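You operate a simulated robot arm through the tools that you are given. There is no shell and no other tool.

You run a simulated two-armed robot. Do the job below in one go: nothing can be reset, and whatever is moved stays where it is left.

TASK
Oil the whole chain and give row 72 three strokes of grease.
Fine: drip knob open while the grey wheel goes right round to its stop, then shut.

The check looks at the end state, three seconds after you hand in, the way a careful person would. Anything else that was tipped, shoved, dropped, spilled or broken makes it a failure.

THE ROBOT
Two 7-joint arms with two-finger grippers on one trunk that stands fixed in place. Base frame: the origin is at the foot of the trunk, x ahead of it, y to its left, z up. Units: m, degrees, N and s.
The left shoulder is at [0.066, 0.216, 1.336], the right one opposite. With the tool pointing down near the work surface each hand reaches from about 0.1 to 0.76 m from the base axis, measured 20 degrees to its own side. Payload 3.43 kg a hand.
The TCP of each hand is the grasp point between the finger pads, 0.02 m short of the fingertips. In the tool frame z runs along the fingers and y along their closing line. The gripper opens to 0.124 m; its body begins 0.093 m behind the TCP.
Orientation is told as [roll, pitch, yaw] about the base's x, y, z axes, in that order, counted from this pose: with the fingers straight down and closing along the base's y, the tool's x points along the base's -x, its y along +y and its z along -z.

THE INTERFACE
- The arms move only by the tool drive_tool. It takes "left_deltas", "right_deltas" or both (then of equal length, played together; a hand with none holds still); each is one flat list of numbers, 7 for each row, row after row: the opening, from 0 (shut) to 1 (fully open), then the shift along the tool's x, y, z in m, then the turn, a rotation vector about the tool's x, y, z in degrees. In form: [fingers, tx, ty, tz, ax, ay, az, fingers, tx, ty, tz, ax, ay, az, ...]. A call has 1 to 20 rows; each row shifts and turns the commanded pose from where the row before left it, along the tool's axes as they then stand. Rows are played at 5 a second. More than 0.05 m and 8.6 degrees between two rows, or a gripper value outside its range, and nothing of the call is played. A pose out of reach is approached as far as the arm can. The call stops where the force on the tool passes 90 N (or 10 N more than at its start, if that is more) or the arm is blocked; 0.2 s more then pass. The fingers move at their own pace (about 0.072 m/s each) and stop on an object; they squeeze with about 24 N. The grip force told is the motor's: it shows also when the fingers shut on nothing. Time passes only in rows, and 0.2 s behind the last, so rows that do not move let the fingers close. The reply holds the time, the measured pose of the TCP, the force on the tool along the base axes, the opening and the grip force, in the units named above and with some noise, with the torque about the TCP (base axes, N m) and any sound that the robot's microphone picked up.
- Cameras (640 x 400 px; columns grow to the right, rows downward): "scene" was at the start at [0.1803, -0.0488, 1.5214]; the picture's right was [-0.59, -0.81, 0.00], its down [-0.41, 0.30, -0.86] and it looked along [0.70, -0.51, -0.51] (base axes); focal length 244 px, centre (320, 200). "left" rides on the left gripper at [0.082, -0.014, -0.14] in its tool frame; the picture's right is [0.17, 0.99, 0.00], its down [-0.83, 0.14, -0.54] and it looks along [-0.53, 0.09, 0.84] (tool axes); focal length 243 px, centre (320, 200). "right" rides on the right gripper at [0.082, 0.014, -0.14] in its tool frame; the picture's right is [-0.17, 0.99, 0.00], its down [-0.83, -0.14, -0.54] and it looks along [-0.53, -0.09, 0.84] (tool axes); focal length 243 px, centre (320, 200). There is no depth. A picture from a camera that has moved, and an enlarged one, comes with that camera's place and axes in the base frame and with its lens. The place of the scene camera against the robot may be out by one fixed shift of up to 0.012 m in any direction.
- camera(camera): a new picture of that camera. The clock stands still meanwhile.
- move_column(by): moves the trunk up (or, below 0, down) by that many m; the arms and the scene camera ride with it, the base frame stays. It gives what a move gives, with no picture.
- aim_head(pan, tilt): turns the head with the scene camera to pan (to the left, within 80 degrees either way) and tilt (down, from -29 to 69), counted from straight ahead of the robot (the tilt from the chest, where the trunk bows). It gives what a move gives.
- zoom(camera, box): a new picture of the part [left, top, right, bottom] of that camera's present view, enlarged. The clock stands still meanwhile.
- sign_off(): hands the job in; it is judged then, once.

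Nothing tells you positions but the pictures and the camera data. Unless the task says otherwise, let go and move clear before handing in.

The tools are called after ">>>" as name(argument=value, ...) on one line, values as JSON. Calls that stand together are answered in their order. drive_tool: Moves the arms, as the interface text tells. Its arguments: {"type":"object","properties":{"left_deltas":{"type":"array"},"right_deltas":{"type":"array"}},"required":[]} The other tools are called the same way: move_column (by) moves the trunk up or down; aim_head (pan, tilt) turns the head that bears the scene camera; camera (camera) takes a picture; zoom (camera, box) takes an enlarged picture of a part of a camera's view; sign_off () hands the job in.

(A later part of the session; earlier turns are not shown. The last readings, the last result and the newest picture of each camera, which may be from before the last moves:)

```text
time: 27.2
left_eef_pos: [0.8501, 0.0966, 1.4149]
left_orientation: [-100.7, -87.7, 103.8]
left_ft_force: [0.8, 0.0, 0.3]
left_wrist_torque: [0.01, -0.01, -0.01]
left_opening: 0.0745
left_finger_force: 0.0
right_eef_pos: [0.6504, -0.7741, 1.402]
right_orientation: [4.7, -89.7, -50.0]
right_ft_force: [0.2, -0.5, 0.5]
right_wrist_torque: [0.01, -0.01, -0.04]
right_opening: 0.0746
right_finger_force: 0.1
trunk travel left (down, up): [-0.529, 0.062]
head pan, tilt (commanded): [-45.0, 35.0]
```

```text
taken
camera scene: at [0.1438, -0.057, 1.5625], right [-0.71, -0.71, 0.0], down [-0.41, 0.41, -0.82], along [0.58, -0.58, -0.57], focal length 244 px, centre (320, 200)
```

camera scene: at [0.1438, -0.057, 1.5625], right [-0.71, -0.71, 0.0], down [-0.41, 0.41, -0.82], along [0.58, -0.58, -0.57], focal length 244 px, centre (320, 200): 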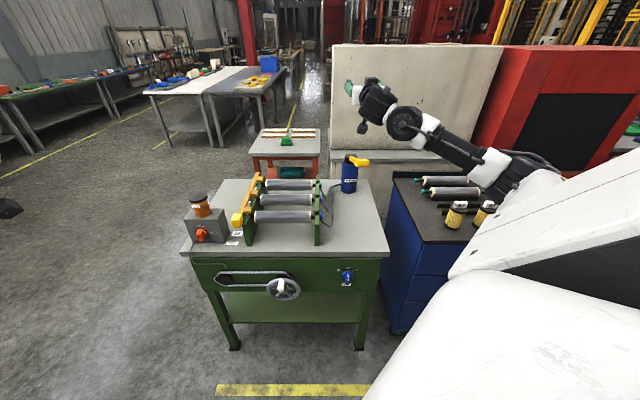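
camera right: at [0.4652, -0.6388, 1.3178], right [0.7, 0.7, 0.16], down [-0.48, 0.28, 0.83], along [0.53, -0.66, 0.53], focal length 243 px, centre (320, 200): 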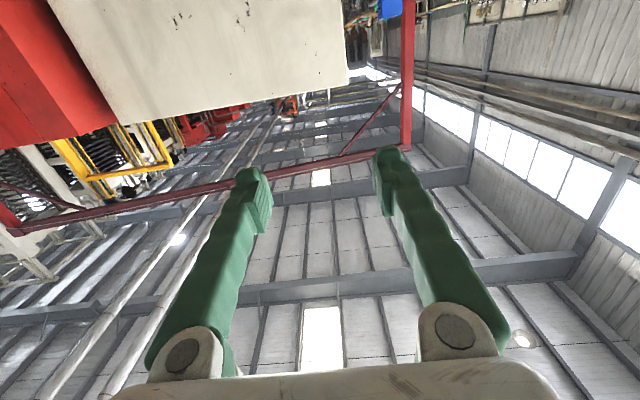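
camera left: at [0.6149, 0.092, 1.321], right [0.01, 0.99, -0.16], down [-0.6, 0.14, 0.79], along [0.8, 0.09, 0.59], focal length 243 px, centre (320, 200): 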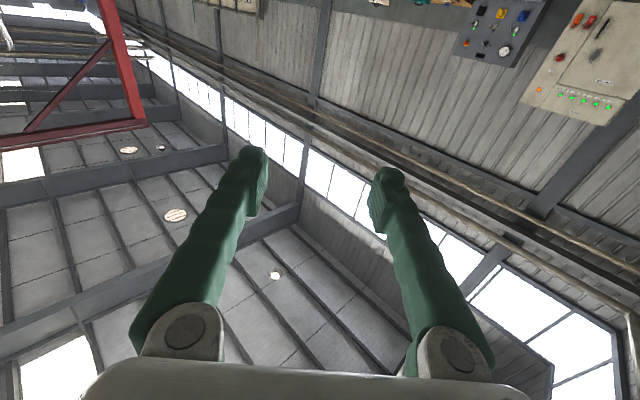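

The arm is nearly straight now. I'm drawing it back and down a little to see which way the elbow bends.

>>> drive_tool(right_deltas=[0.6, 0.02, 0, -0.04, 0, 0, 0, 0.6, 0.02, 0, -0.04, 0, 0, 0, 0.6, 0.02, 0, -0.04, 0, 0, 0, 0.6, 0.02, 0, -0.04, 0, 0, 0])

>>> camera(camera="scene")

```text
time: 28.2
left_eef_pos: [0.8496, 0.0954, 1.4172]
left_orientation: [-102.6, -87.7, 105.7]
left_ft_force: [-0.6, -0.4, 0.4]
left_wrist_torque: [-0.02, 0.13, 0.1]
left_opening: 0.0743
left_finger_force: 0.1
right_eef_pos: [0.5376, -0.6626, 1.3301]
right_orientation: [102.3, -87.1, -147.4]
right_ft_force: [-0.5, 0.6, -5.0]
right_wrist_torque: [-0.5, -0.33, 0.0]
right_opening: 0.0746
right_finger_force: 0.0
trunk travel left (down, up): [-0.529, 0.062]
head pan, tilt (commanded): [-45.0, 35.0]
```

```text
taken
camera scene: at [0.1432, -0.0582, 1.5626], right [-0.71, -0.71, 0.0], down [-0.41, 0.41, -0.82], along [0.58, -0.58, -0.57], focal length 244 px, centre (320, 200)
```

scene: 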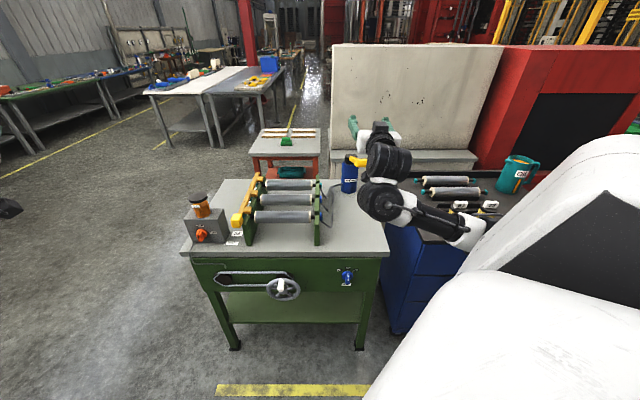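

The elbow has now dropped below the arm, which is the posture I wanted. I'm continuing to draw the hand back and down, away from the lever.

>>> drive_tool(right_deltas=[0.6, 0.03, 0, -0.035, 0, 0, 0, 0.6, 0.03, 0, -0.035, 0, 0, 0, 0.6, 0.03, 0, -0.03, 0, 0, 0, 0.6, 0.03, 0, -0.02, 0, 0, 0])

>>> camera(camera="scene")

>>> camera(camera="right")

```text
time: 29.2
left_eef_pos: [0.848, 0.0967, 1.4162]
left_orientation: [-101.9, -87.7, 104.9]
left_ft_force: [-0.8, 0.4, -1.2]
left_wrist_torque: [0.02, 0.03, 0.0]
left_opening: 0.0745
left_finger_force: 0.1
right_eef_pos: [0.4508, -0.5748, 1.2028]
right_orientation: [15.6, -89.8, -60.9]
right_ft_force: [-0.3, -0.1, 0.7]
right_wrist_torque: [0.04, 0.0, 0.0]
right_opening: 0.0743
right_finger_force: 0.1
trunk travel left (down, up): [-0.529, 0.062]
head pan, tilt (commanded): [-45.0, 35.0]
```

```text
taken
camera scene: at [0.1427, -0.057, 1.5626], right [-0.71, -0.71, 0.0], down [-0.41, 0.41, -0.82], along [0.58, -0.58, -0.57], focal length 244 px, centre (320, 200)
```

scene: 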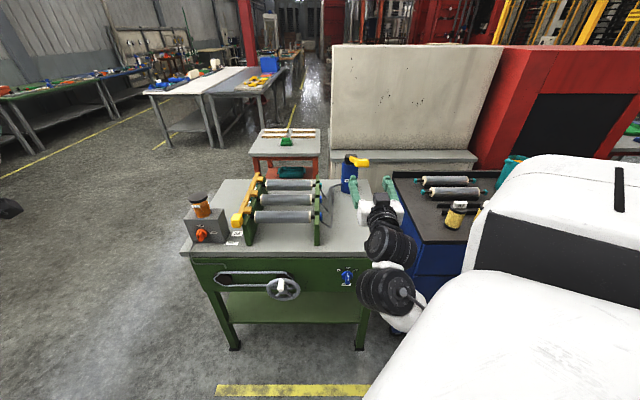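

```text
taken
camera right: at [0.3622, -0.4651, 1.1211], right [0.7, 0.7, 0.17], down [-0.48, 0.28, 0.83], along [0.53, -0.66, 0.53], focal length 243 px, centre (320, 200)
```

right: 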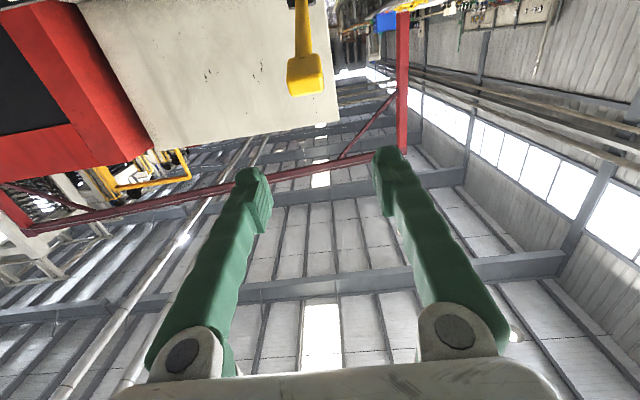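

Good posture. The right hand is level, pointing at the bench at u≈0.09, z 1.20. I'm drawing both hands back slightly, then lowering the trunk 0.3 m so the right hand comes down in front of the panel.

>>> drive_tool(right_deltas=[0.6, 0, 0, -0.015, 0, 0, 0, 0.6, 0, 0, -0.015, 0, 0, 0, 0.6, 0, 0, 0, 0, 0, 0, 0.6, 0, 0, 0, 0, 0, 0], left_deltas=[0.6, 0, 0.01, -0.04, 0, 0, 0, 0.6, 0, 0.01, -0.04, 0, 0, 0, 0.6, 0, 0.01, -0.04, 0, 0, 0, 0.6, 0, 0.01, -0.04, 0, 0, 0])

>>> move_column(by=-0.28)

>>> camera(camera="scene")

>>> camera(camera="right")

```text
time: 30.2
left_eef_pos: [0.6838, 0.1249, 1.4153]
left_orientation: [-105.2, -87.7, 108.1]
left_ft_force: [-0.2, 0.6, 0.1]
left_wrist_torque: [0.0, 0.01, -0.07]
left_opening: 0.0743
left_finger_force: 0.0
right_eef_pos: [0.4339, -0.5593, 1.2036]
right_orientation: [4.0, -89.9, -49.0]
right_ft_force: [-0.5, -0.3, 0.6]
right_wrist_torque: [0.01, 0.04, 0.01]
right_opening: 0.0744
right_finger_force: 0.1
right hand out of reach, approached as far as the arm can: row 2
trunk travel left (down, up): [-0.529, 0.062]
head pan, tilt (commanded): [-45.0, 35.0]
```

```text
time: 33.0
left_eef_pos: [0.718, 0.1241, 1.0421]
left_orientation: [-10.6, -81.1, 13.7]
left_ft_force: [0.1, 0.1, 1.3]
left_wrist_torque: [0.01, 0.0, 0.0]
left_opening: 0.0745
left_finger_force: 0.0
right_eef_pos: [0.4205, -0.56, 0.8049]
right_orientation: [-44.7, -71.0, -0.5]
right_ft_force: [0.8, 0.9, -0.2]
right_wrist_torque: [0.01, 0.02, 0.0]
right_opening: 0.0745
right_finger_force: 0.1
trunk travel left (down, up): [-0.249, 0.342]
head pan, tilt (commanded): [-45.0, 35.0]
```

```text
taken
camera scene: at [0.2405, -0.0577, 1.266], right [-0.71, -0.71, 0.0], down [-0.41, 0.41, -0.82], along [0.58, -0.58, -0.57], focal length 244 px, centre (320, 200)
```

scene: 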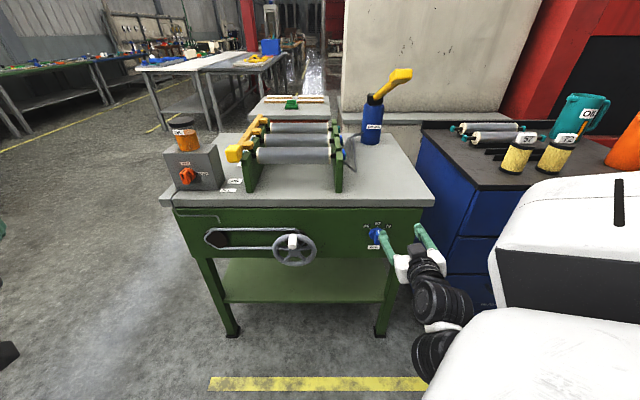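

```text
taken
camera right: at [0.3101, -0.4511, 0.7564], right [0.71, 0.7, -0.07], down [-0.18, 0.28, 0.94], along [0.68, -0.66, 0.33], focal length 243 px, centre (320, 200)
```

right: 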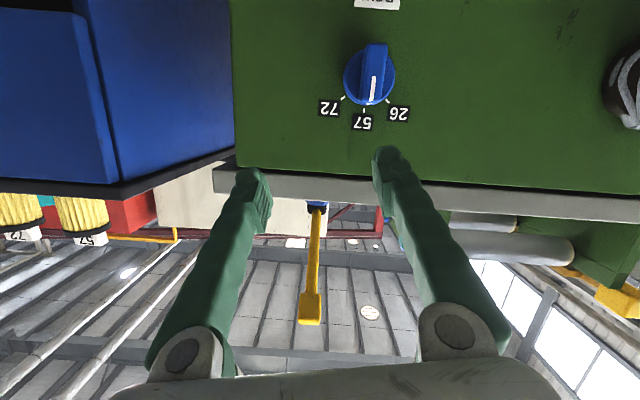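

The hand is right in front of the row knob, and its camera sees 26, 57 and 72 upside down, with the pointer on 57. I'm zooming in to measure the knob.

>>> zoom(camera="right", box=[290, 0, 450, 100])

>>> zoom(camera="scene", box=[340, 195, 460, 270])

>>> zoom(camera="scene", box=[170, 120, 360, 239])

>>> zoom(camera="scene", box=[190, 210, 350, 310])

```text
4.00 times, centred on (370, 50) of right
camera zoom: at [0.3101, -0.4511, 0.7564], right [0.71, 0.7, -0.07], down [-0.18, 0.28, 0.94], along [0.68, -0.66, 0.33], focal length 970 px, centre (120, 800)
```

zoom: 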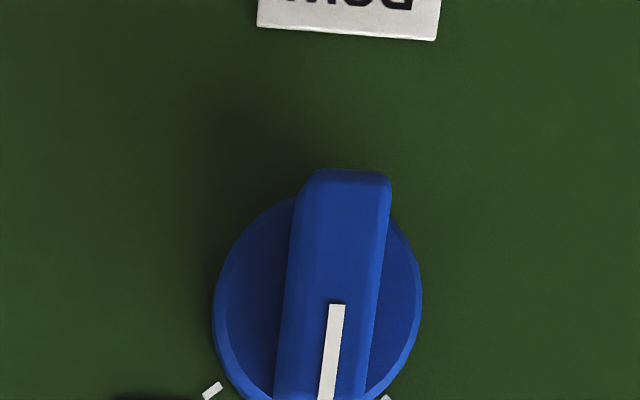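

```text
5.33 times, centred on (400, 232) of scene
camera zoom: at [0.2405, -0.0577, 1.266], right [-0.71, -0.71, 0.0], down [-0.41, 0.41, -0.82], along [0.58, -0.58, -0.57], focal length 1303 px, centre (-107, 27)
```

zoom: 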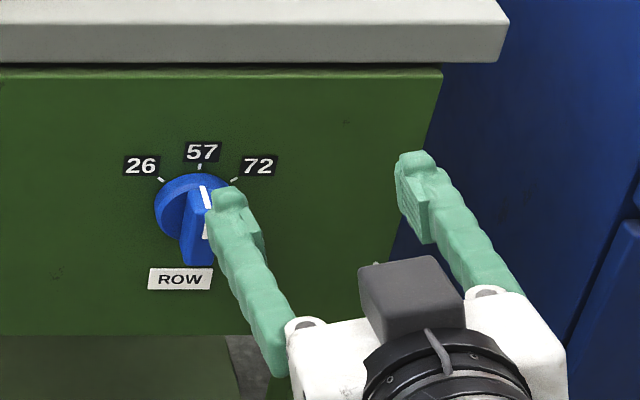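

```text
3.36 times, centred on (265, 180) of scene
camera zoom: at [0.2405, -0.0577, 1.266], right [-0.71, -0.71, 0.0], down [-0.41, 0.41, -0.82], along [0.58, -0.58, -0.57], focal length 821 px, centre (505, 269)
```

zoom: 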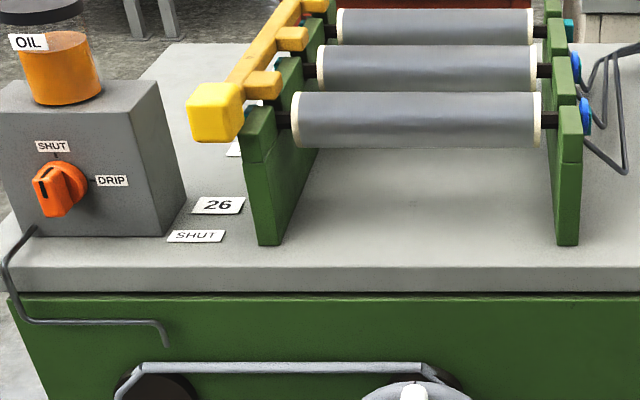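

```text
4.00 times, centred on (270, 260) of scene
camera zoom: at [0.2405, -0.0577, 1.266], right [-0.71, -0.71, 0.0], down [-0.41, 0.41, -0.82], along [0.58, -0.58, -0.57], focal length 978 px, centre (520, -40)
```

zoom: 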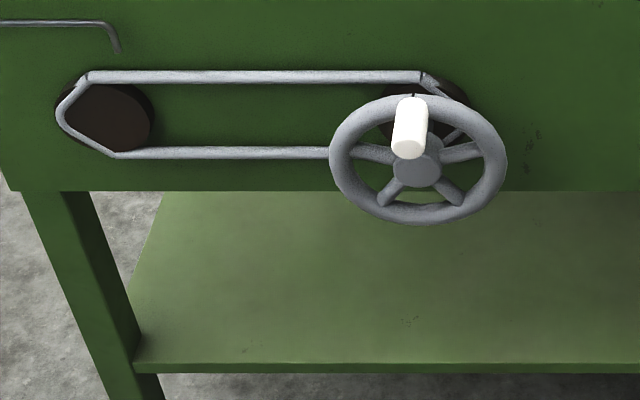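

The knob is about 0.2 m ahead of the hand camera. I'm levelling the hand and centring it on the knob at about u 0.063, z 0.73, still about 6 cm short, then measuring again.

>>> drive_tool(right_deltas=[0.6, 0, 0, 0, 0, -4.5, 4.45, 0.6, 0, 0, 0, 0, -4.5, 4.45, 0.6, 0, 0, 0, 0, -4.5, 4.45, 0.6, 0.035, 0.018, 0, 0, 0, 0, 0.6, 0.035, 0.018, 0, 0, 0, 0, 0.6, 0, 0, 0, 0, 0, 0])

>>> camera(camera="right")

>>> camera(camera="scene")

```text
time: 34.4
left_eef_pos: [0.7178, 0.1245, 1.0428]
left_orientation: [-10.6, -81.1, 13.6]
left_ft_force: [0.2, 0.0, 0.1]
left_wrist_torque: [-0.01, -0.01, -0.01]
left_opening: 0.0744
left_finger_force: 0.1
right_eef_pos: [0.4454, -0.5338, 0.7339]
right_orientation: [-28.5, -90.0, -16.6]
right_ft_force: [-1.2, 0.2, -0.1]
right_wrist_torque: [0.01, 0.02, 0.0]
right_opening: 0.0745
right_finger_force: 0.0
trunk travel left (down, up): [-0.249, 0.342]
head pan, tilt (commanded): [-45.0, 35.0]
```

```text
taken
camera right: at [0.3573, -0.4254, 0.6518], right [0.7, 0.7, 0.17], down [-0.48, 0.28, 0.83], along [0.53, -0.66, 0.53], focal length 243 px, centre (320, 200)
```

right: 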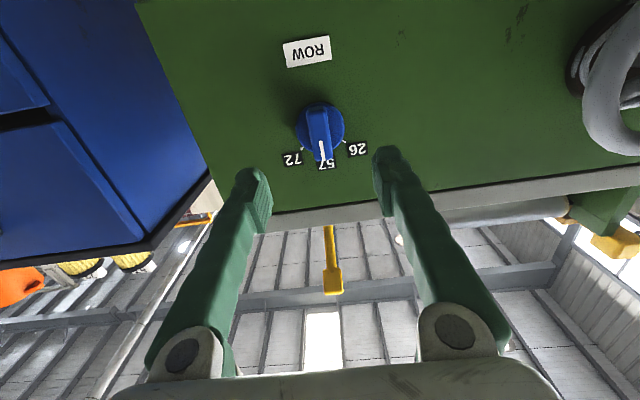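

```text
taken
camera scene: at [0.2405, -0.0577, 1.2659], right [-0.71, -0.71, 0.0], down [-0.41, 0.41, -0.82], along [0.58, -0.58, -0.57], focal length 244 px, centre (320, 200)
```

scene: 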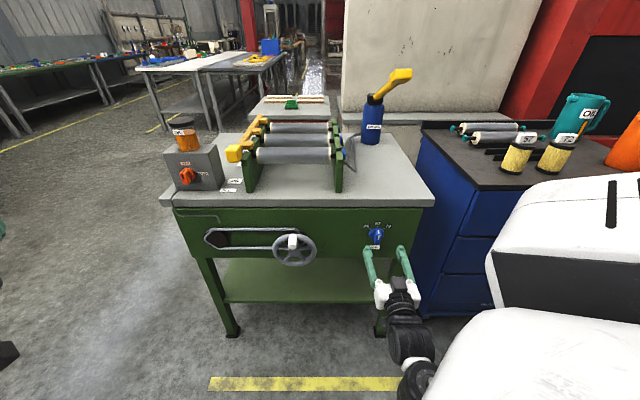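

The hand is level and centred. I'm zooming in to fix the knob's depth and how far its bar sticks out.

>>> zoom(camera="right", box=[240, 80, 400, 180])

>>> zoom(camera="scene", box=[330, 205, 450, 280])

```text
4.00 times, centred on (320, 130) of right
camera zoom: at [0.3573, -0.4254, 0.6518], right [0.7, 0.7, 0.17], down [-0.48, 0.28, 0.83], along [0.53, -0.66, 0.53], focal length 970 px, centre (320, 480)
```

zoom: 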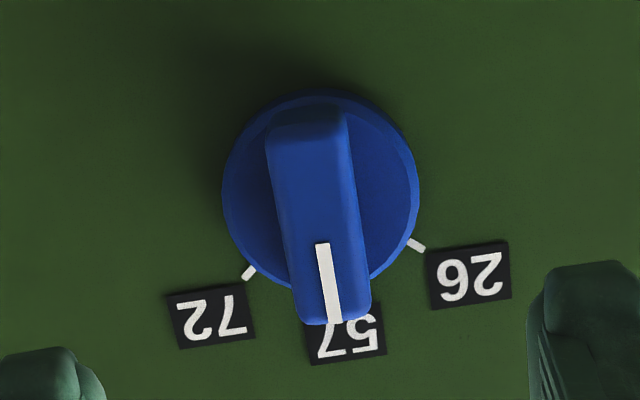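

```text
5.33 times, centred on (390, 242) of scene
camera zoom: at [0.2405, -0.0577, 1.2659], right [-0.71, -0.71, 0.0], down [-0.41, 0.41, -0.82], along [0.58, -0.58, -0.57], focal length 1303 px, centre (-53, -27)
```

zoom: 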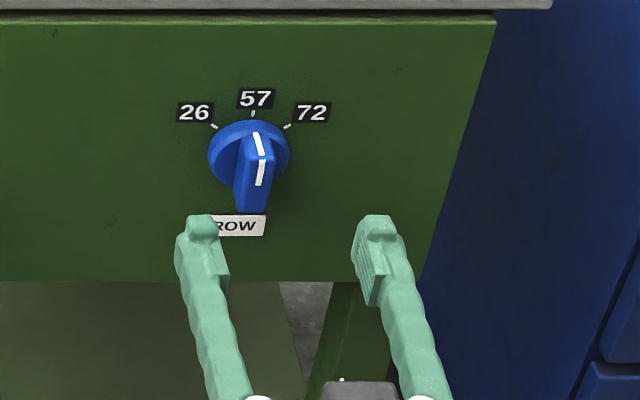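

The bar sticks out about 3 cm, centred at u≈0.060, z≈0.717, and the marks are about 45° apart. I'm advancing so the pads straddle the bar with the tips just short of the disc, then closing.

>>> drive_tool(right_deltas=[0.6, 0.0165, 0.003, 0, 0, 0, 0, 0.5, 0, 0, 0.03, 0, 0, 0, 0.5, 0, 0, 0.025, 0, 0, 0, 0.5, 0, 0, 0.018, 0, 0, 0])

>>> camera(camera="right")

>>> zoom(camera="scene", box=[330, 205, 450, 280])

```text
time: 35.4
left_eef_pos: [0.7191, 0.124, 1.0415]
left_orientation: [-10.5, -81.2, 13.6]
left_ft_force: [-0.7, 0.4, 0.1]
left_wrist_torque: [0.02, 0.0, 0.03]
left_opening: 0.0744
left_finger_force: 0.2
right_eef_pos: [0.4995, -0.5827, 0.7179]
right_orientation: [-28.1, -89.9, -17.0]
right_ft_force: [-0.5, -0.3, 0.7]
right_wrist_torque: [0.03, 0.02, -0.03]
right_opening: 0.062
right_finger_force: 0.0
trunk travel left (down, up): [-0.249, 0.342]
head pan, tilt (commanded): [-45.0, 35.0]
```

```text
taken
camera right: at [0.4107, -0.4749, 0.6361], right [0.7, 0.7, 0.16], down [-0.48, 0.28, 0.83], along [0.53, -0.66, 0.53], focal length 243 px, centre (320, 200)
```

right: 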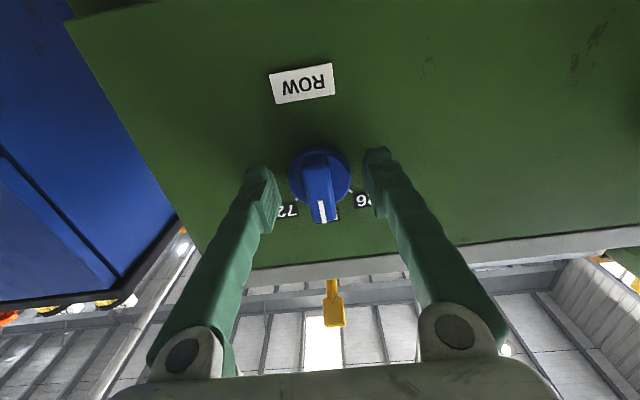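

```text
5.33 times, centred on (390, 242) of scene
camera zoom: at [0.241, -0.058, 1.2658], right [-0.71, -0.71, 0.0], down [-0.41, 0.41, -0.82], along [0.58, -0.58, -0.57], focal length 1303 px, centre (-53, -27)
```

zoom: 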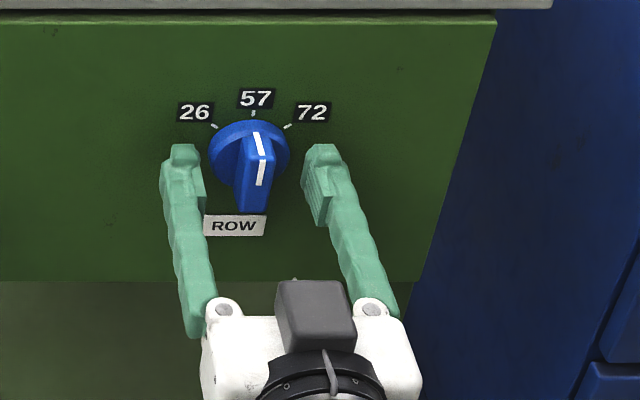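

The bar sits midway between the pads. I'm closing on it.

>>> drive_tool(right_deltas=[0.3, 0, 0, 0, 0, 0, 0, 0, 0, 0, 0, 0, 0, 0, 0, 0, 0, 0, 0, 0, 0, 0, 0, 0, 0, 0, 0, 0])

>>> camera(camera="right")

>>> zoom(camera="scene", box=[330, 205, 450, 280])

```text
time: 36.4
left_eef_pos: [0.719, 0.1252, 1.0424]
left_orientation: [-10.7, -81.1, 13.7]
left_ft_force: [-0.1, 0.5, 0.4]
left_wrist_torque: [0.0, -0.01, 0.02]
left_opening: 0.0745
left_finger_force: 0.0
right_eef_pos: [0.4978, -0.5827, 0.7177]
right_orientation: [-61.6, -89.9, 16.6]
right_ft_force: [-3.6, 1.4, 2.3]
right_wrist_torque: [-0.02, -0.03, -0.01]
right_opening: 0.0173
right_finger_force: 44.8
trunk travel left (down, up): [-0.249, 0.342]
head pan, tilt (commanded): [-45.0, 35.0]
```

```text
taken
camera right: at [0.4099, -0.4749, 0.6367], right [0.7, 0.7, 0.16], down [-0.48, 0.28, 0.83], along [0.53, -0.66, 0.53], focal length 243 px, centre (320, 200)
```

right: 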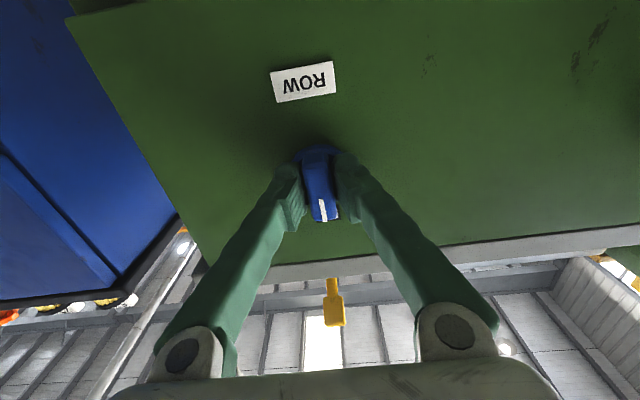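

```text
5.33 times, centred on (390, 242) of scene
camera zoom: at [0.2402, -0.0575, 1.266], right [-0.71, -0.71, 0.0], down [-0.41, 0.41, -0.82], along [0.58, -0.58, -0.57], focal length 1303 px, centre (-53, -27)
```

zoom: 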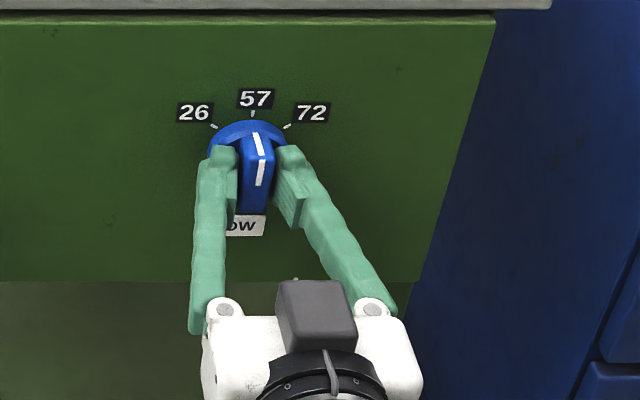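

The bar is gripped at a 17 mm width. I'm turning clockwise, partway first to confirm the direction.

>>> drive_tool(right_deltas=[0, 0, 0, 0, 0, 0, 7.5, 0, 0, 0, 0, 0, 0, 7.5, 0, 0, 0, 0, 0, 0, 7.5])

>>> zoom(camera="scene", box=[330, 205, 450, 280])

```text
time: 37.2
left_eef_pos: [0.7178, 0.1263, 1.0412]
left_orientation: [-10.9, -81.2, 13.9]
left_ft_force: [0.6, 0.3, -1.1]
left_wrist_torque: [0.01, -0.01, 0.0]
left_opening: 0.0745
left_finger_force: 0.1
right_eef_pos: [0.4993, -0.5816, 0.719]
right_orientation: [89.8, -67.5, -134.9]
right_ft_force: [-6.9, 6.6, 2.3]
right_wrist_torque: [-0.04, -0.06, -0.17]
right_opening: 0.0169
right_finger_force: 44.9
trunk travel left (down, up): [-0.249, 0.342]
head pan, tilt (commanded): [-45.0, 35.0]
```

```text
5.33 times, centred on (390, 242) of scene
camera zoom: at [0.2398, -0.0569, 1.2661], right [-0.71, -0.71, 0.0], down [-0.41, 0.41, -0.82], along [0.58, -0.58, -0.57], focal length 1303 px, centre (-53, -27)
```

zoom: 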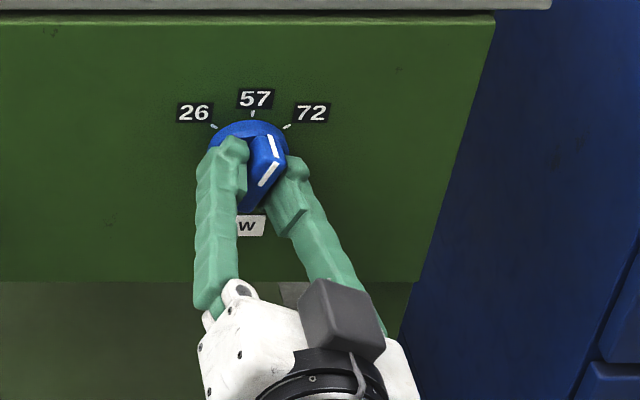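

The bar follows towards 72. I'm turning the remaining half.

>>> drive_tool(right_deltas=[0, 0, 0, 0, 0, 0, 7.5, 0, 0, 0, 0, 0, 0, 7.5, 0, 0, 0, 0, 0, 0, 7.5, 0, 0, 0, 0, 0, 0, 0])

>>> zoom(camera="scene", box=[350, 210, 414, 250])

>>> camera(camera="right")

```text
time: 38.2
left_eef_pos: [0.7178, 0.1275, 1.0426]
left_orientation: [-11.7, -81.2, 14.8]
left_ft_force: [-0.2, 1.0, 0.7]
left_wrist_torque: [0.0, -0.04, -0.03]
left_opening: 0.0743
left_finger_force: 0.1
right_eef_pos: [0.4995, -0.5831, 0.7183]
right_orientation: [90.3, -48.2, -133.2]
right_ft_force: [-43.2, 15.8, 2.0]
right_wrist_torque: [0.72, 0.65, -0.39]
right_opening: 0.0169
right_finger_force: 45.2
trunk travel left (down, up): [-0.249, 0.342]
head pan, tilt (commanded): [-45.0, 35.0]
stopped in row 4 (right hand): the force on the tool passed its limit at 93 N (the readings are from after the stop); the commanded pose is now the measured one
```

```text
10.00 times, centred on (382, 230) of scene
camera zoom: at [0.2379, -0.0549, 1.2668], right [-0.71, -0.71, 0.0], down [-0.4, 0.4, -0.82], along [0.58, -0.58, -0.57], focal length 2444 px, centre (-300, -100)
```

zoom: 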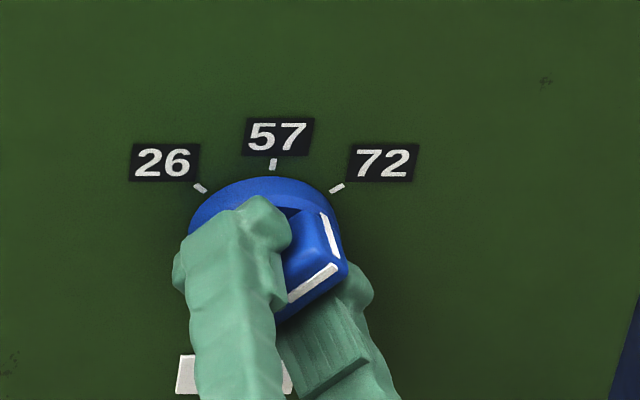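

```text
taken
camera right: at [0.4417, -0.4408, 0.6665], right [0.42, 0.46, 0.78], down [-0.84, -0.11, 0.52], along [0.33, -0.88, 0.34], focal length 243 px, centre (320, 200)
```

right: 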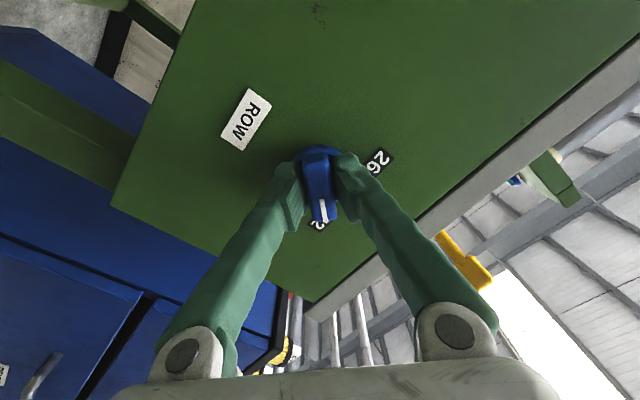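

The knob reached its end stop and points at 72. I'm opening the fingers and backing straight out.

>>> drive_tool(right_deltas=[0.5, 0, 0, 0, 0, 0, 0, 0.5, 0, 0, 0, 0, 0, 0, 0.5, 0, 0, 0, 0, 0, 0, 0.5, 0, 0, -0.02, 0, 0, 0, 0.5, 0, 0, -0.03, 0, 0, 0, 0.5, 0, 0, -0.04, 0, 0, 0])

>>> zoom(camera="scene", box=[350, 210, 414, 250])

>>> camera(camera="scene")

>>> camera(camera="right")

```text
time: 39.8
left_eef_pos: [0.7179, 0.1243, 1.0421]
left_orientation: [-10.7, -81.1, 13.8]
left_ft_force: [0.6, 0.6, -0.1]
left_wrist_torque: [-0.02, -0.03, -0.03]
left_opening: 0.0742
left_finger_force: 0.1
right_eef_pos: [0.4518, -0.536, 0.7387]
right_orientation: [95.8, -51.2, -133.9]
right_ft_force: [-0.7, 0.1, 0.9]
right_wrist_torque: [0.0, 0.02, 0.01]
right_opening: 0.0619
right_finger_force: 0.1
trunk travel left (down, up): [-0.249, 0.342]
head pan, tilt (commanded): [-45.0, 35.0]
stopped in row 6 (right hand): the arm was blocked; the commanded pose is now the measured one
```

```text
10.00 times, centred on (382, 230) of scene
camera zoom: at [0.2406, -0.0574, 1.2659], right [-0.71, -0.71, 0.0], down [-0.41, 0.41, -0.82], along [0.58, -0.58, -0.57], focal length 2444 px, centre (-300, -100)
```

zoom: 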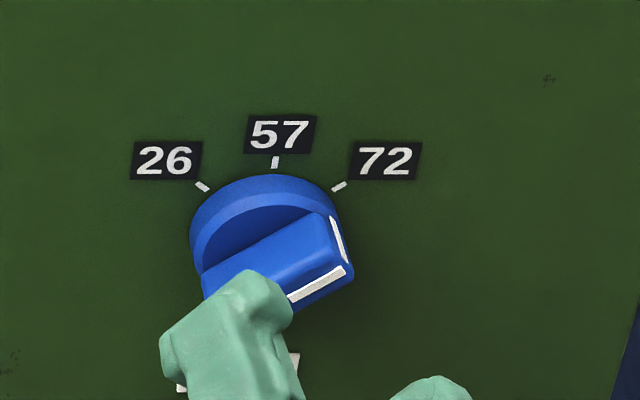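

```text
taken
camera scene: at [0.2406, -0.0574, 1.2659], right [-0.71, -0.71, 0.0], down [-0.41, 0.41, -0.82], along [0.58, -0.58, -0.57], focal length 244 px, centre (320, 200)
```

scene: 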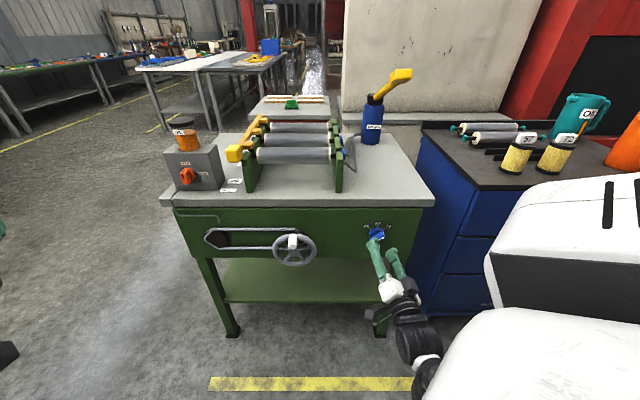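

```text
taken
camera right: at [0.387, -0.4013, 0.6752], right [0.39, 0.55, 0.74], down [-0.84, -0.12, 0.53], along [0.38, -0.83, 0.41], focal length 243 px, centre (320, 200)
```

right: 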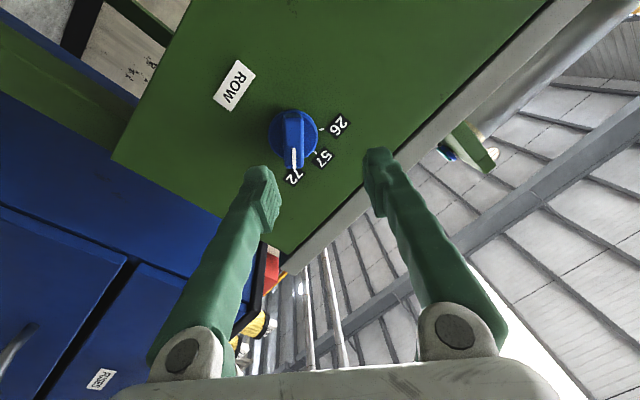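

The pointer is on 72. I'm rolling the hand level again, then raising the trunk so it comes up to the pump lever's height while staying in front of the table edge.

>>> drive_tool(right_deltas=[0.5, 0, 0, 0, 0, 0, -8, 0.5, 0, 0, 0, 0, 0, -8, 0.5, 0, 0, 0, 0, 0, -8, 0.5, 0, 0, 0, 0, 0, -8, 0.5, 0, 0, 0, 0, 0, -8])

>>> zoom(camera="right", box=[240, 60, 400, 160])

>>> zoom(camera="scene", box=[350, 210, 414, 250])

>>> camera(camera="scene")

```text
time: 41.0
left_eef_pos: [0.7186, 0.1243, 1.0432]
left_orientation: [-10.4, -81.0, 13.6]
left_ft_force: [0.4, -0.2, 0.1]
left_wrist_torque: [0.02, -0.01, -0.03]
left_opening: 0.0745
left_finger_force: 0.2
right_eef_pos: [0.4518, -0.5352, 0.7391]
right_orientation: [-158.5, -86.1, 118.9]
right_ft_force: [-0.6, 0.5, -0.1]
right_wrist_torque: [-0.01, 0.03, 0.02]
right_opening: 0.0622
right_finger_force: 0.0
trunk travel left (down, up): [-0.249, 0.342]
head pan, tilt (commanded): [-45.0, 35.0]
```

```text
4.00 times, centred on (320, 110) of right
camera zoom: at [0.356, -0.4414, 0.648], right [0.62, 0.77, 0.14], down [-0.53, 0.28, 0.8], along [0.57, -0.57, 0.59], focal length 970 px, centre (320, 560)
```

zoom: 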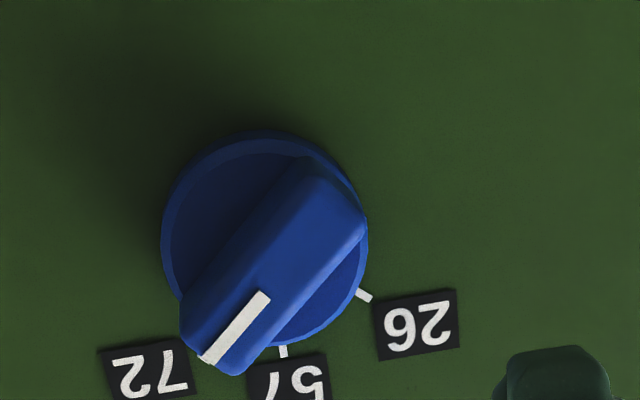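

```text
10.00 times, centred on (382, 230) of scene
camera zoom: at [0.2407, -0.0577, 1.2659], right [-0.71, -0.71, 0.0], down [-0.41, 0.41, -0.82], along [0.58, -0.58, -0.57], focal length 2444 px, centre (-300, -100)
```

zoom: 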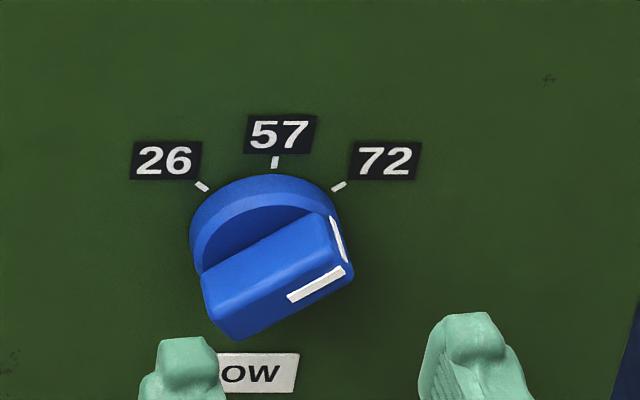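

```text
taken
camera scene: at [0.2407, -0.0577, 1.2659], right [-0.71, -0.71, 0.0], down [-0.41, 0.41, -0.82], along [0.58, -0.58, -0.57], focal length 244 px, centre (320, 200)
```

scene: 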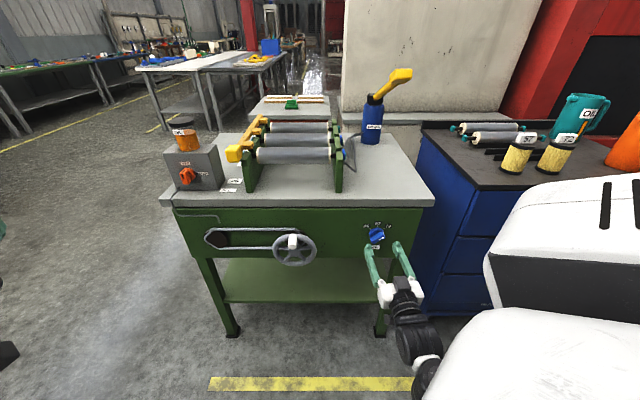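

The row selector is firmly on 72. I'm raising the trunk now to bring the hand up to the pump lever.

>>> move_column(by=0.25)

>>> camera(camera="scene")

>>> camera(camera="right")

>>> zoom(camera="scene", box=[310, 130, 430, 205])

```text
time: 43.6
left_eef_pos: [0.7187, 0.1251, 1.2911]
left_orientation: [-10.5, -81.1, 13.7]
left_ft_force: [-0.2, 0.6, -0.6]
left_wrist_torque: [0.02, 0.01, -0.01]
left_opening: 0.0743
left_finger_force: 0.0
right_eef_pos: [0.4518, -0.5353, 0.9901]
right_orientation: [-159.9, -86.2, 120.4]
right_ft_force: [0.1, 0.4, 0.0]
right_wrist_torque: [-0.01, -0.01, 0.01]
right_opening: 0.0621
right_finger_force: 0.1
trunk travel left (down, up): [-0.499, 0.092]
head pan, tilt (commanded): [-45.0, 35.0]
```

```text
taken
camera scene: at [0.1645, -0.0576, 1.5262], right [-0.71, -0.71, 0.0], down [-0.41, 0.41, -0.82], along [0.58, -0.58, -0.57], focal length 244 px, centre (320, 200)
```

scene: 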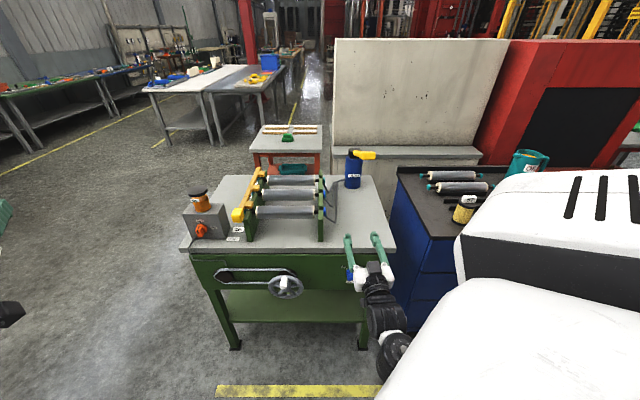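

```text
taken
camera right: at [0.3565, -0.4412, 0.8979], right [0.62, 0.77, 0.14], down [-0.53, 0.28, 0.8], along [0.57, -0.57, 0.59], focal length 243 px, centre (320, 200)
```

right: 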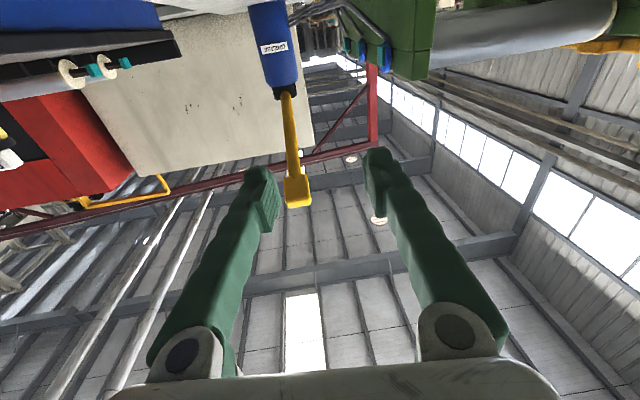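

```text
5.33 times, centred on (370, 168) of scene
camera zoom: at [0.1645, -0.0576, 1.5262], right [-0.71, -0.71, 0.0], down [-0.41, 0.41, -0.82], along [0.58, -0.58, -0.57], focal length 1303 px, centre (53, 373)
```

zoom: 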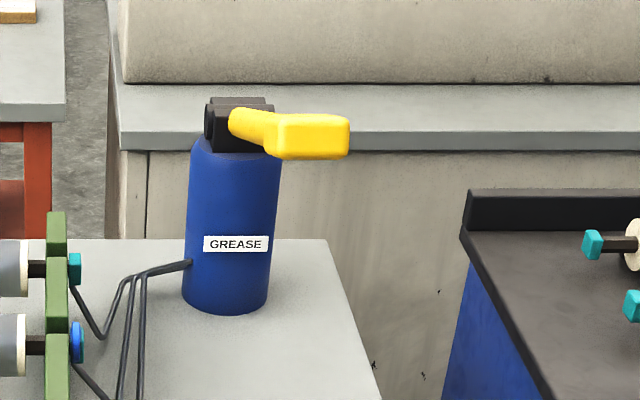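

The lever is in view, rising from a pivot near v 1.21, z 1.02 to its grip end near u 0.10, v 0.94, z 1.17. I'm zooming in on its shape.

>>> zoom(camera="right", box=[210, 60, 402, 180])

>>> zoom(camera="right", box=[250, 140, 346, 220])

```text
3.33 times, centred on (306, 120) of right
camera zoom: at [0.3565, -0.4412, 0.8979], right [0.62, 0.77, 0.14], down [-0.53, 0.28, 0.8], along [0.57, -0.57, 0.59], focal length 809 px, centre (367, 467)
```

zoom: 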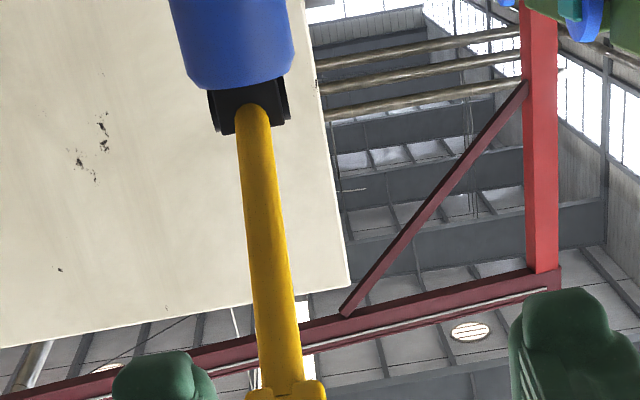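

```text
5.00 times, centred on (298, 180) of right
camera zoom: at [0.3565, -0.4412, 0.8979], right [0.62, 0.77, 0.14], down [-0.53, 0.28, 0.8], along [0.57, -0.57, 0.59], focal length 1213 px, centre (430, 300)
```

zoom: 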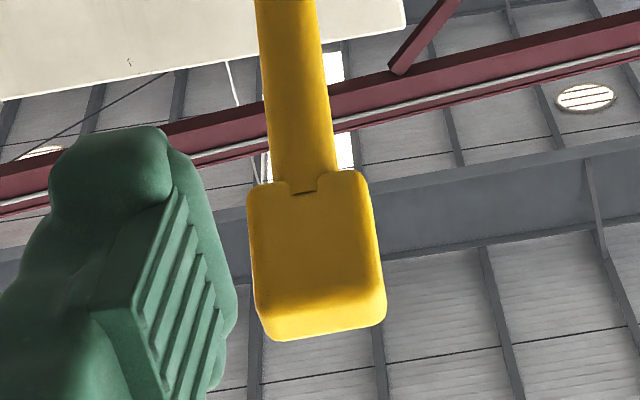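

The grip is a block about 4.5 cm wide, which the fingers can straddle from the front. I'm taking the right hand up and forward to just short of it, higher first, so the trunk can come down later and give the arm room for the full stroke.

>>> drive_tool(right_deltas=[0.8, 0, 0, 0, 5.5, 3.6, 1.1, 0.8, -0.045, 0, 0, 0, 0, 0, 0.8, -0.045, 0, 0, 0, 0, 0, 0.8, -0.045, 0, 0, 0, 0, 0, 0.8, -0.0395, -0.0075, 0.025, 0, 0, 0, 0.8, -0.0395, -0.0075, 0.025, 0, 0, 0, 0.8, -0.0395, -0.0075, 0.025, 0, 0, 0, 0.8, -0.0395, -0.0075, 0.025, 0, 0, 0, 0.8, -0.0395, -0.0075, 0.025, 0, 0, 0, 0.8, -0.0395, -0.0075, 0.02, 0, 0, 0])

>>> camera(camera="scene")

>>> camera(camera="right")

```text
time: 45.0
left_eef_pos: [0.7182, 0.1244, 1.2926]
left_orientation: [-10.6, -81.1, 13.7]
left_ft_force: [0.0, -0.1, 1.2]
left_wrist_torque: [-0.02, 0.01, 0.03]
left_opening: 0.0745
left_finger_force: 0.0
right_eef_pos: [0.4348, -0.5666, 1.1088]
right_orientation: [-52.6, -76.9, 9.5]
right_ft_force: [-0.4, -0.4, 0.8]
right_wrist_torque: [-0.01, -0.04, 0.04]
right_opening: 0.099
right_finger_force: 0.1
trunk travel left (down, up): [-0.499, 0.092]
head pan, tilt (commanded): [-45.0, 35.0]
stopped in row 6 (right hand): the arm was blocked; the commanded pose is now the measured one
```

```text
taken
camera scene: at [0.1632, -0.058, 1.5263], right [-0.71, -0.71, 0.0], down [-0.41, 0.41, -0.82], along [0.58, -0.58, -0.57], focal length 244 px, centre (320, 200)
```

scene: 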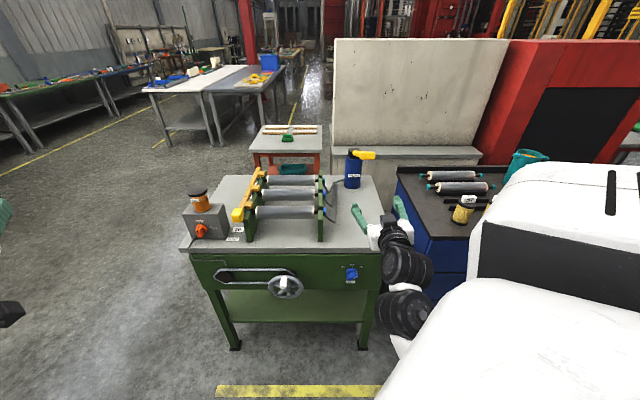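

```text
taken
camera right: at [0.3258, -0.464, 1.0448], right [0.69, 0.72, -0.02], down [-0.29, 0.3, 0.91], along [0.66, -0.62, 0.42], focal length 243 px, centre (320, 200)
```

right: 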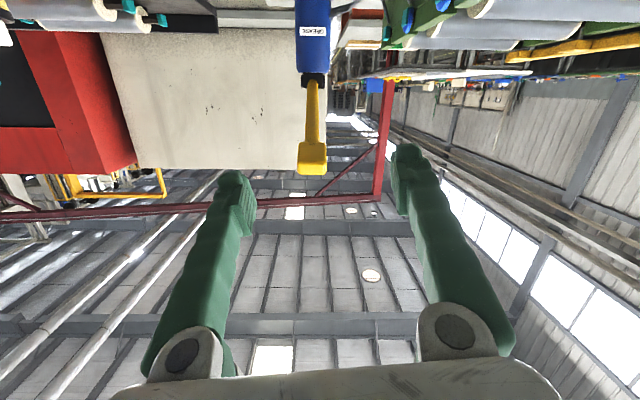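

The arm folds too tightly going straight up, so I'm extending over the table first while rising, still short of the lever.

>>> drive_tool(right_deltas=[0.8, -0.0283, -0.0059, 0.0263, 0, 0, 0, 0.8, -0.0283, -0.0059, 0.0263, 0, 0, 0, 0.8, -0.0283, -0.0059, 0.0263, 0, 0, 0, 0.8, -0.0283, -0.0059, 0.0263, 0, 0, 0, 0.8, 0, 0, 0, 0.95, -3.9, 5.25, 0.8, 0, 0, 0, 0.95, -3.9, 5.25, 0.8, -0.04, 0, 0.005, 0, 0, 0, 0.8, -0.04, 0, 0.005, 0, 0, 0, 0.8, -0.04, 0, 0.005, 0, 0, 0])

>>> camera(camera="scene")

>>> camera(camera="right")

```text
time: 47.0
left_eef_pos: [0.7201, 0.1251, 1.2918]
left_orientation: [-10.7, -81.0, 13.7]
left_ft_force: [-0.4, 0.0, -0.1]
left_wrist_torque: [-0.01, 0.0, -0.02]
left_opening: 0.0741
left_finger_force: 0.1
right_eef_pos: [0.5314, -0.6619, 1.3282]
right_orientation: [-25.9, -89.9, -19.0]
right_ft_force: [-0.3, 0.3, -0.5]
right_wrist_torque: [-0.02, -0.01, -0.02]
right_opening: 0.0991
right_finger_force: 0.0
trunk travel left (down, up): [-0.499, 0.092]
head pan, tilt (commanded): [-45.0, 35.0]
```

```text
taken
camera scene: at [0.1653, -0.0571, 1.5262], right [-0.71, -0.71, 0.0], down [-0.41, 0.41, -0.82], along [0.58, -0.58, -0.57], focal length 244 px, centre (320, 200)
```

scene: 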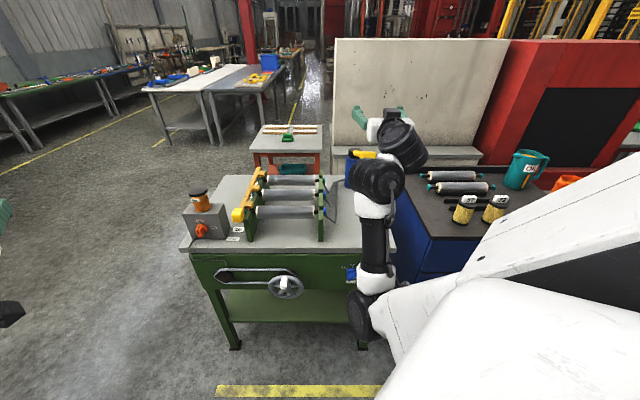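

```text
taken
camera right: at [0.4431, -0.5537, 1.2461], right [0.7, 0.7, 0.16], down [-0.48, 0.28, 0.83], along [0.53, -0.66, 0.53], focal length 243 px, centre (320, 200)
```

right: 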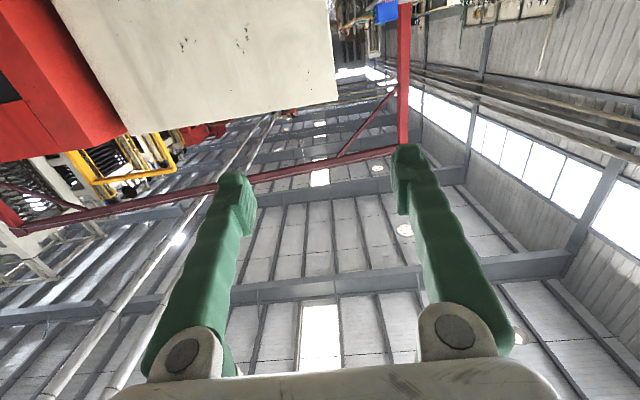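

The right hand is level in front of the lever, at v 0.84, z 1.33. I'm lowering the trunk so it comes down to lever height with the arm comfortably bent.

>>> move_column(by=-0.17)

>>> camera(camera="scene")

>>> camera(camera="right")

```text
time: 48.9
left_eef_pos: [0.7178, 0.1244, 1.122]
left_orientation: [-10.7, -81.1, 13.8]
left_ft_force: [0.8, 0.5, 0.4]
left_wrist_torque: [0.0, 0.0, -0.01]
left_opening: 0.0745
left_finger_force: 0.1
right_eef_pos: [0.5315, -0.6628, 1.1581]
right_orientation: [-15.0, -90.0, -30.0]
right_ft_force: [0.2, -1.3, -0.1]
right_wrist_torque: [0.0, -0.01, 0.01]
right_opening: 0.0989
right_finger_force: 0.0
trunk travel left (down, up): [-0.329, 0.262]
head pan, tilt (commanded): [-45.0, 35.0]
```

```text
taken
camera scene: at [0.2181, -0.0577, 1.3476], right [-0.71, -0.71, 0.0], down [-0.41, 0.41, -0.82], along [0.58, -0.58, -0.57], focal length 244 px, centre (320, 200)
```

scene: 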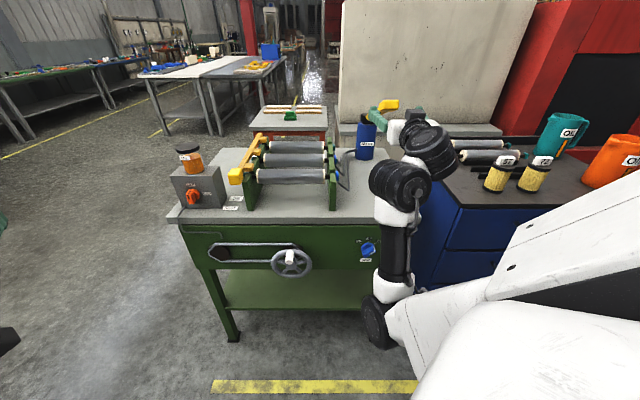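

```text
taken
camera right: at [0.4417, -0.5539, 1.0756], right [0.7, 0.7, 0.17], down [-0.48, 0.28, 0.83], along [0.53, -0.66, 0.53], focal length 243 px, centre (320, 200)
```

right: 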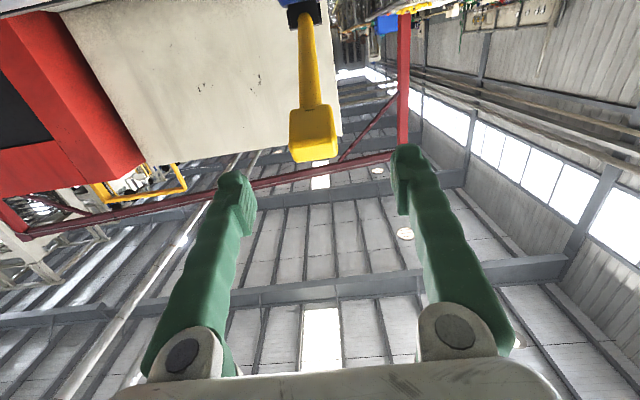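

The grip block is just ahead between the open fingers. I'm zooming in on it from both cameras to place it accurately.

>>> zoom(camera="right", box=[250, 80, 378, 180])

>>> zoom(camera="scene", box=[330, 80, 450, 155])

```text
4.00 times, centred on (314, 130) of right
camera zoom: at [0.4417, -0.5539, 1.0756], right [0.7, 0.7, 0.17], down [-0.48, 0.28, 0.83], along [0.53, -0.66, 0.53], focal length 970 px, centre (344, 480)
```

zoom: 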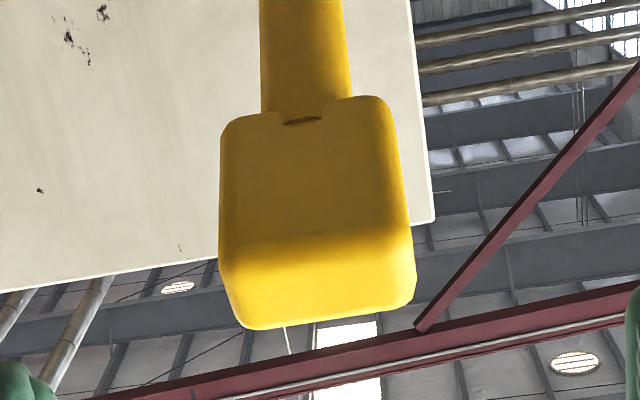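

```text
5.33 times, centred on (390, 118) of scene
camera zoom: at [0.2181, -0.0577, 1.3476], right [-0.71, -0.71, 0.0], down [-0.41, 0.41, -0.82], along [0.58, -0.58, -0.57], focal length 1303 px, centre (-53, 640)
```

zoom: 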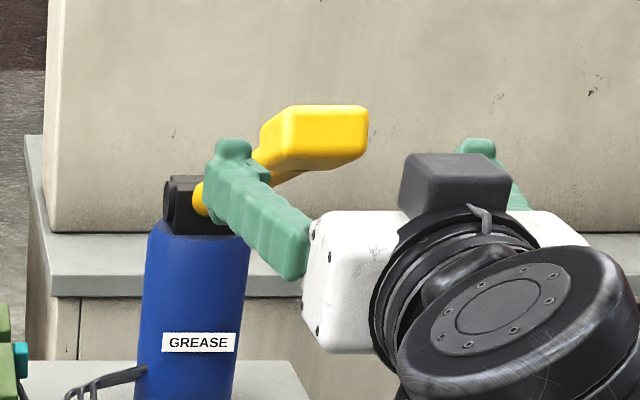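

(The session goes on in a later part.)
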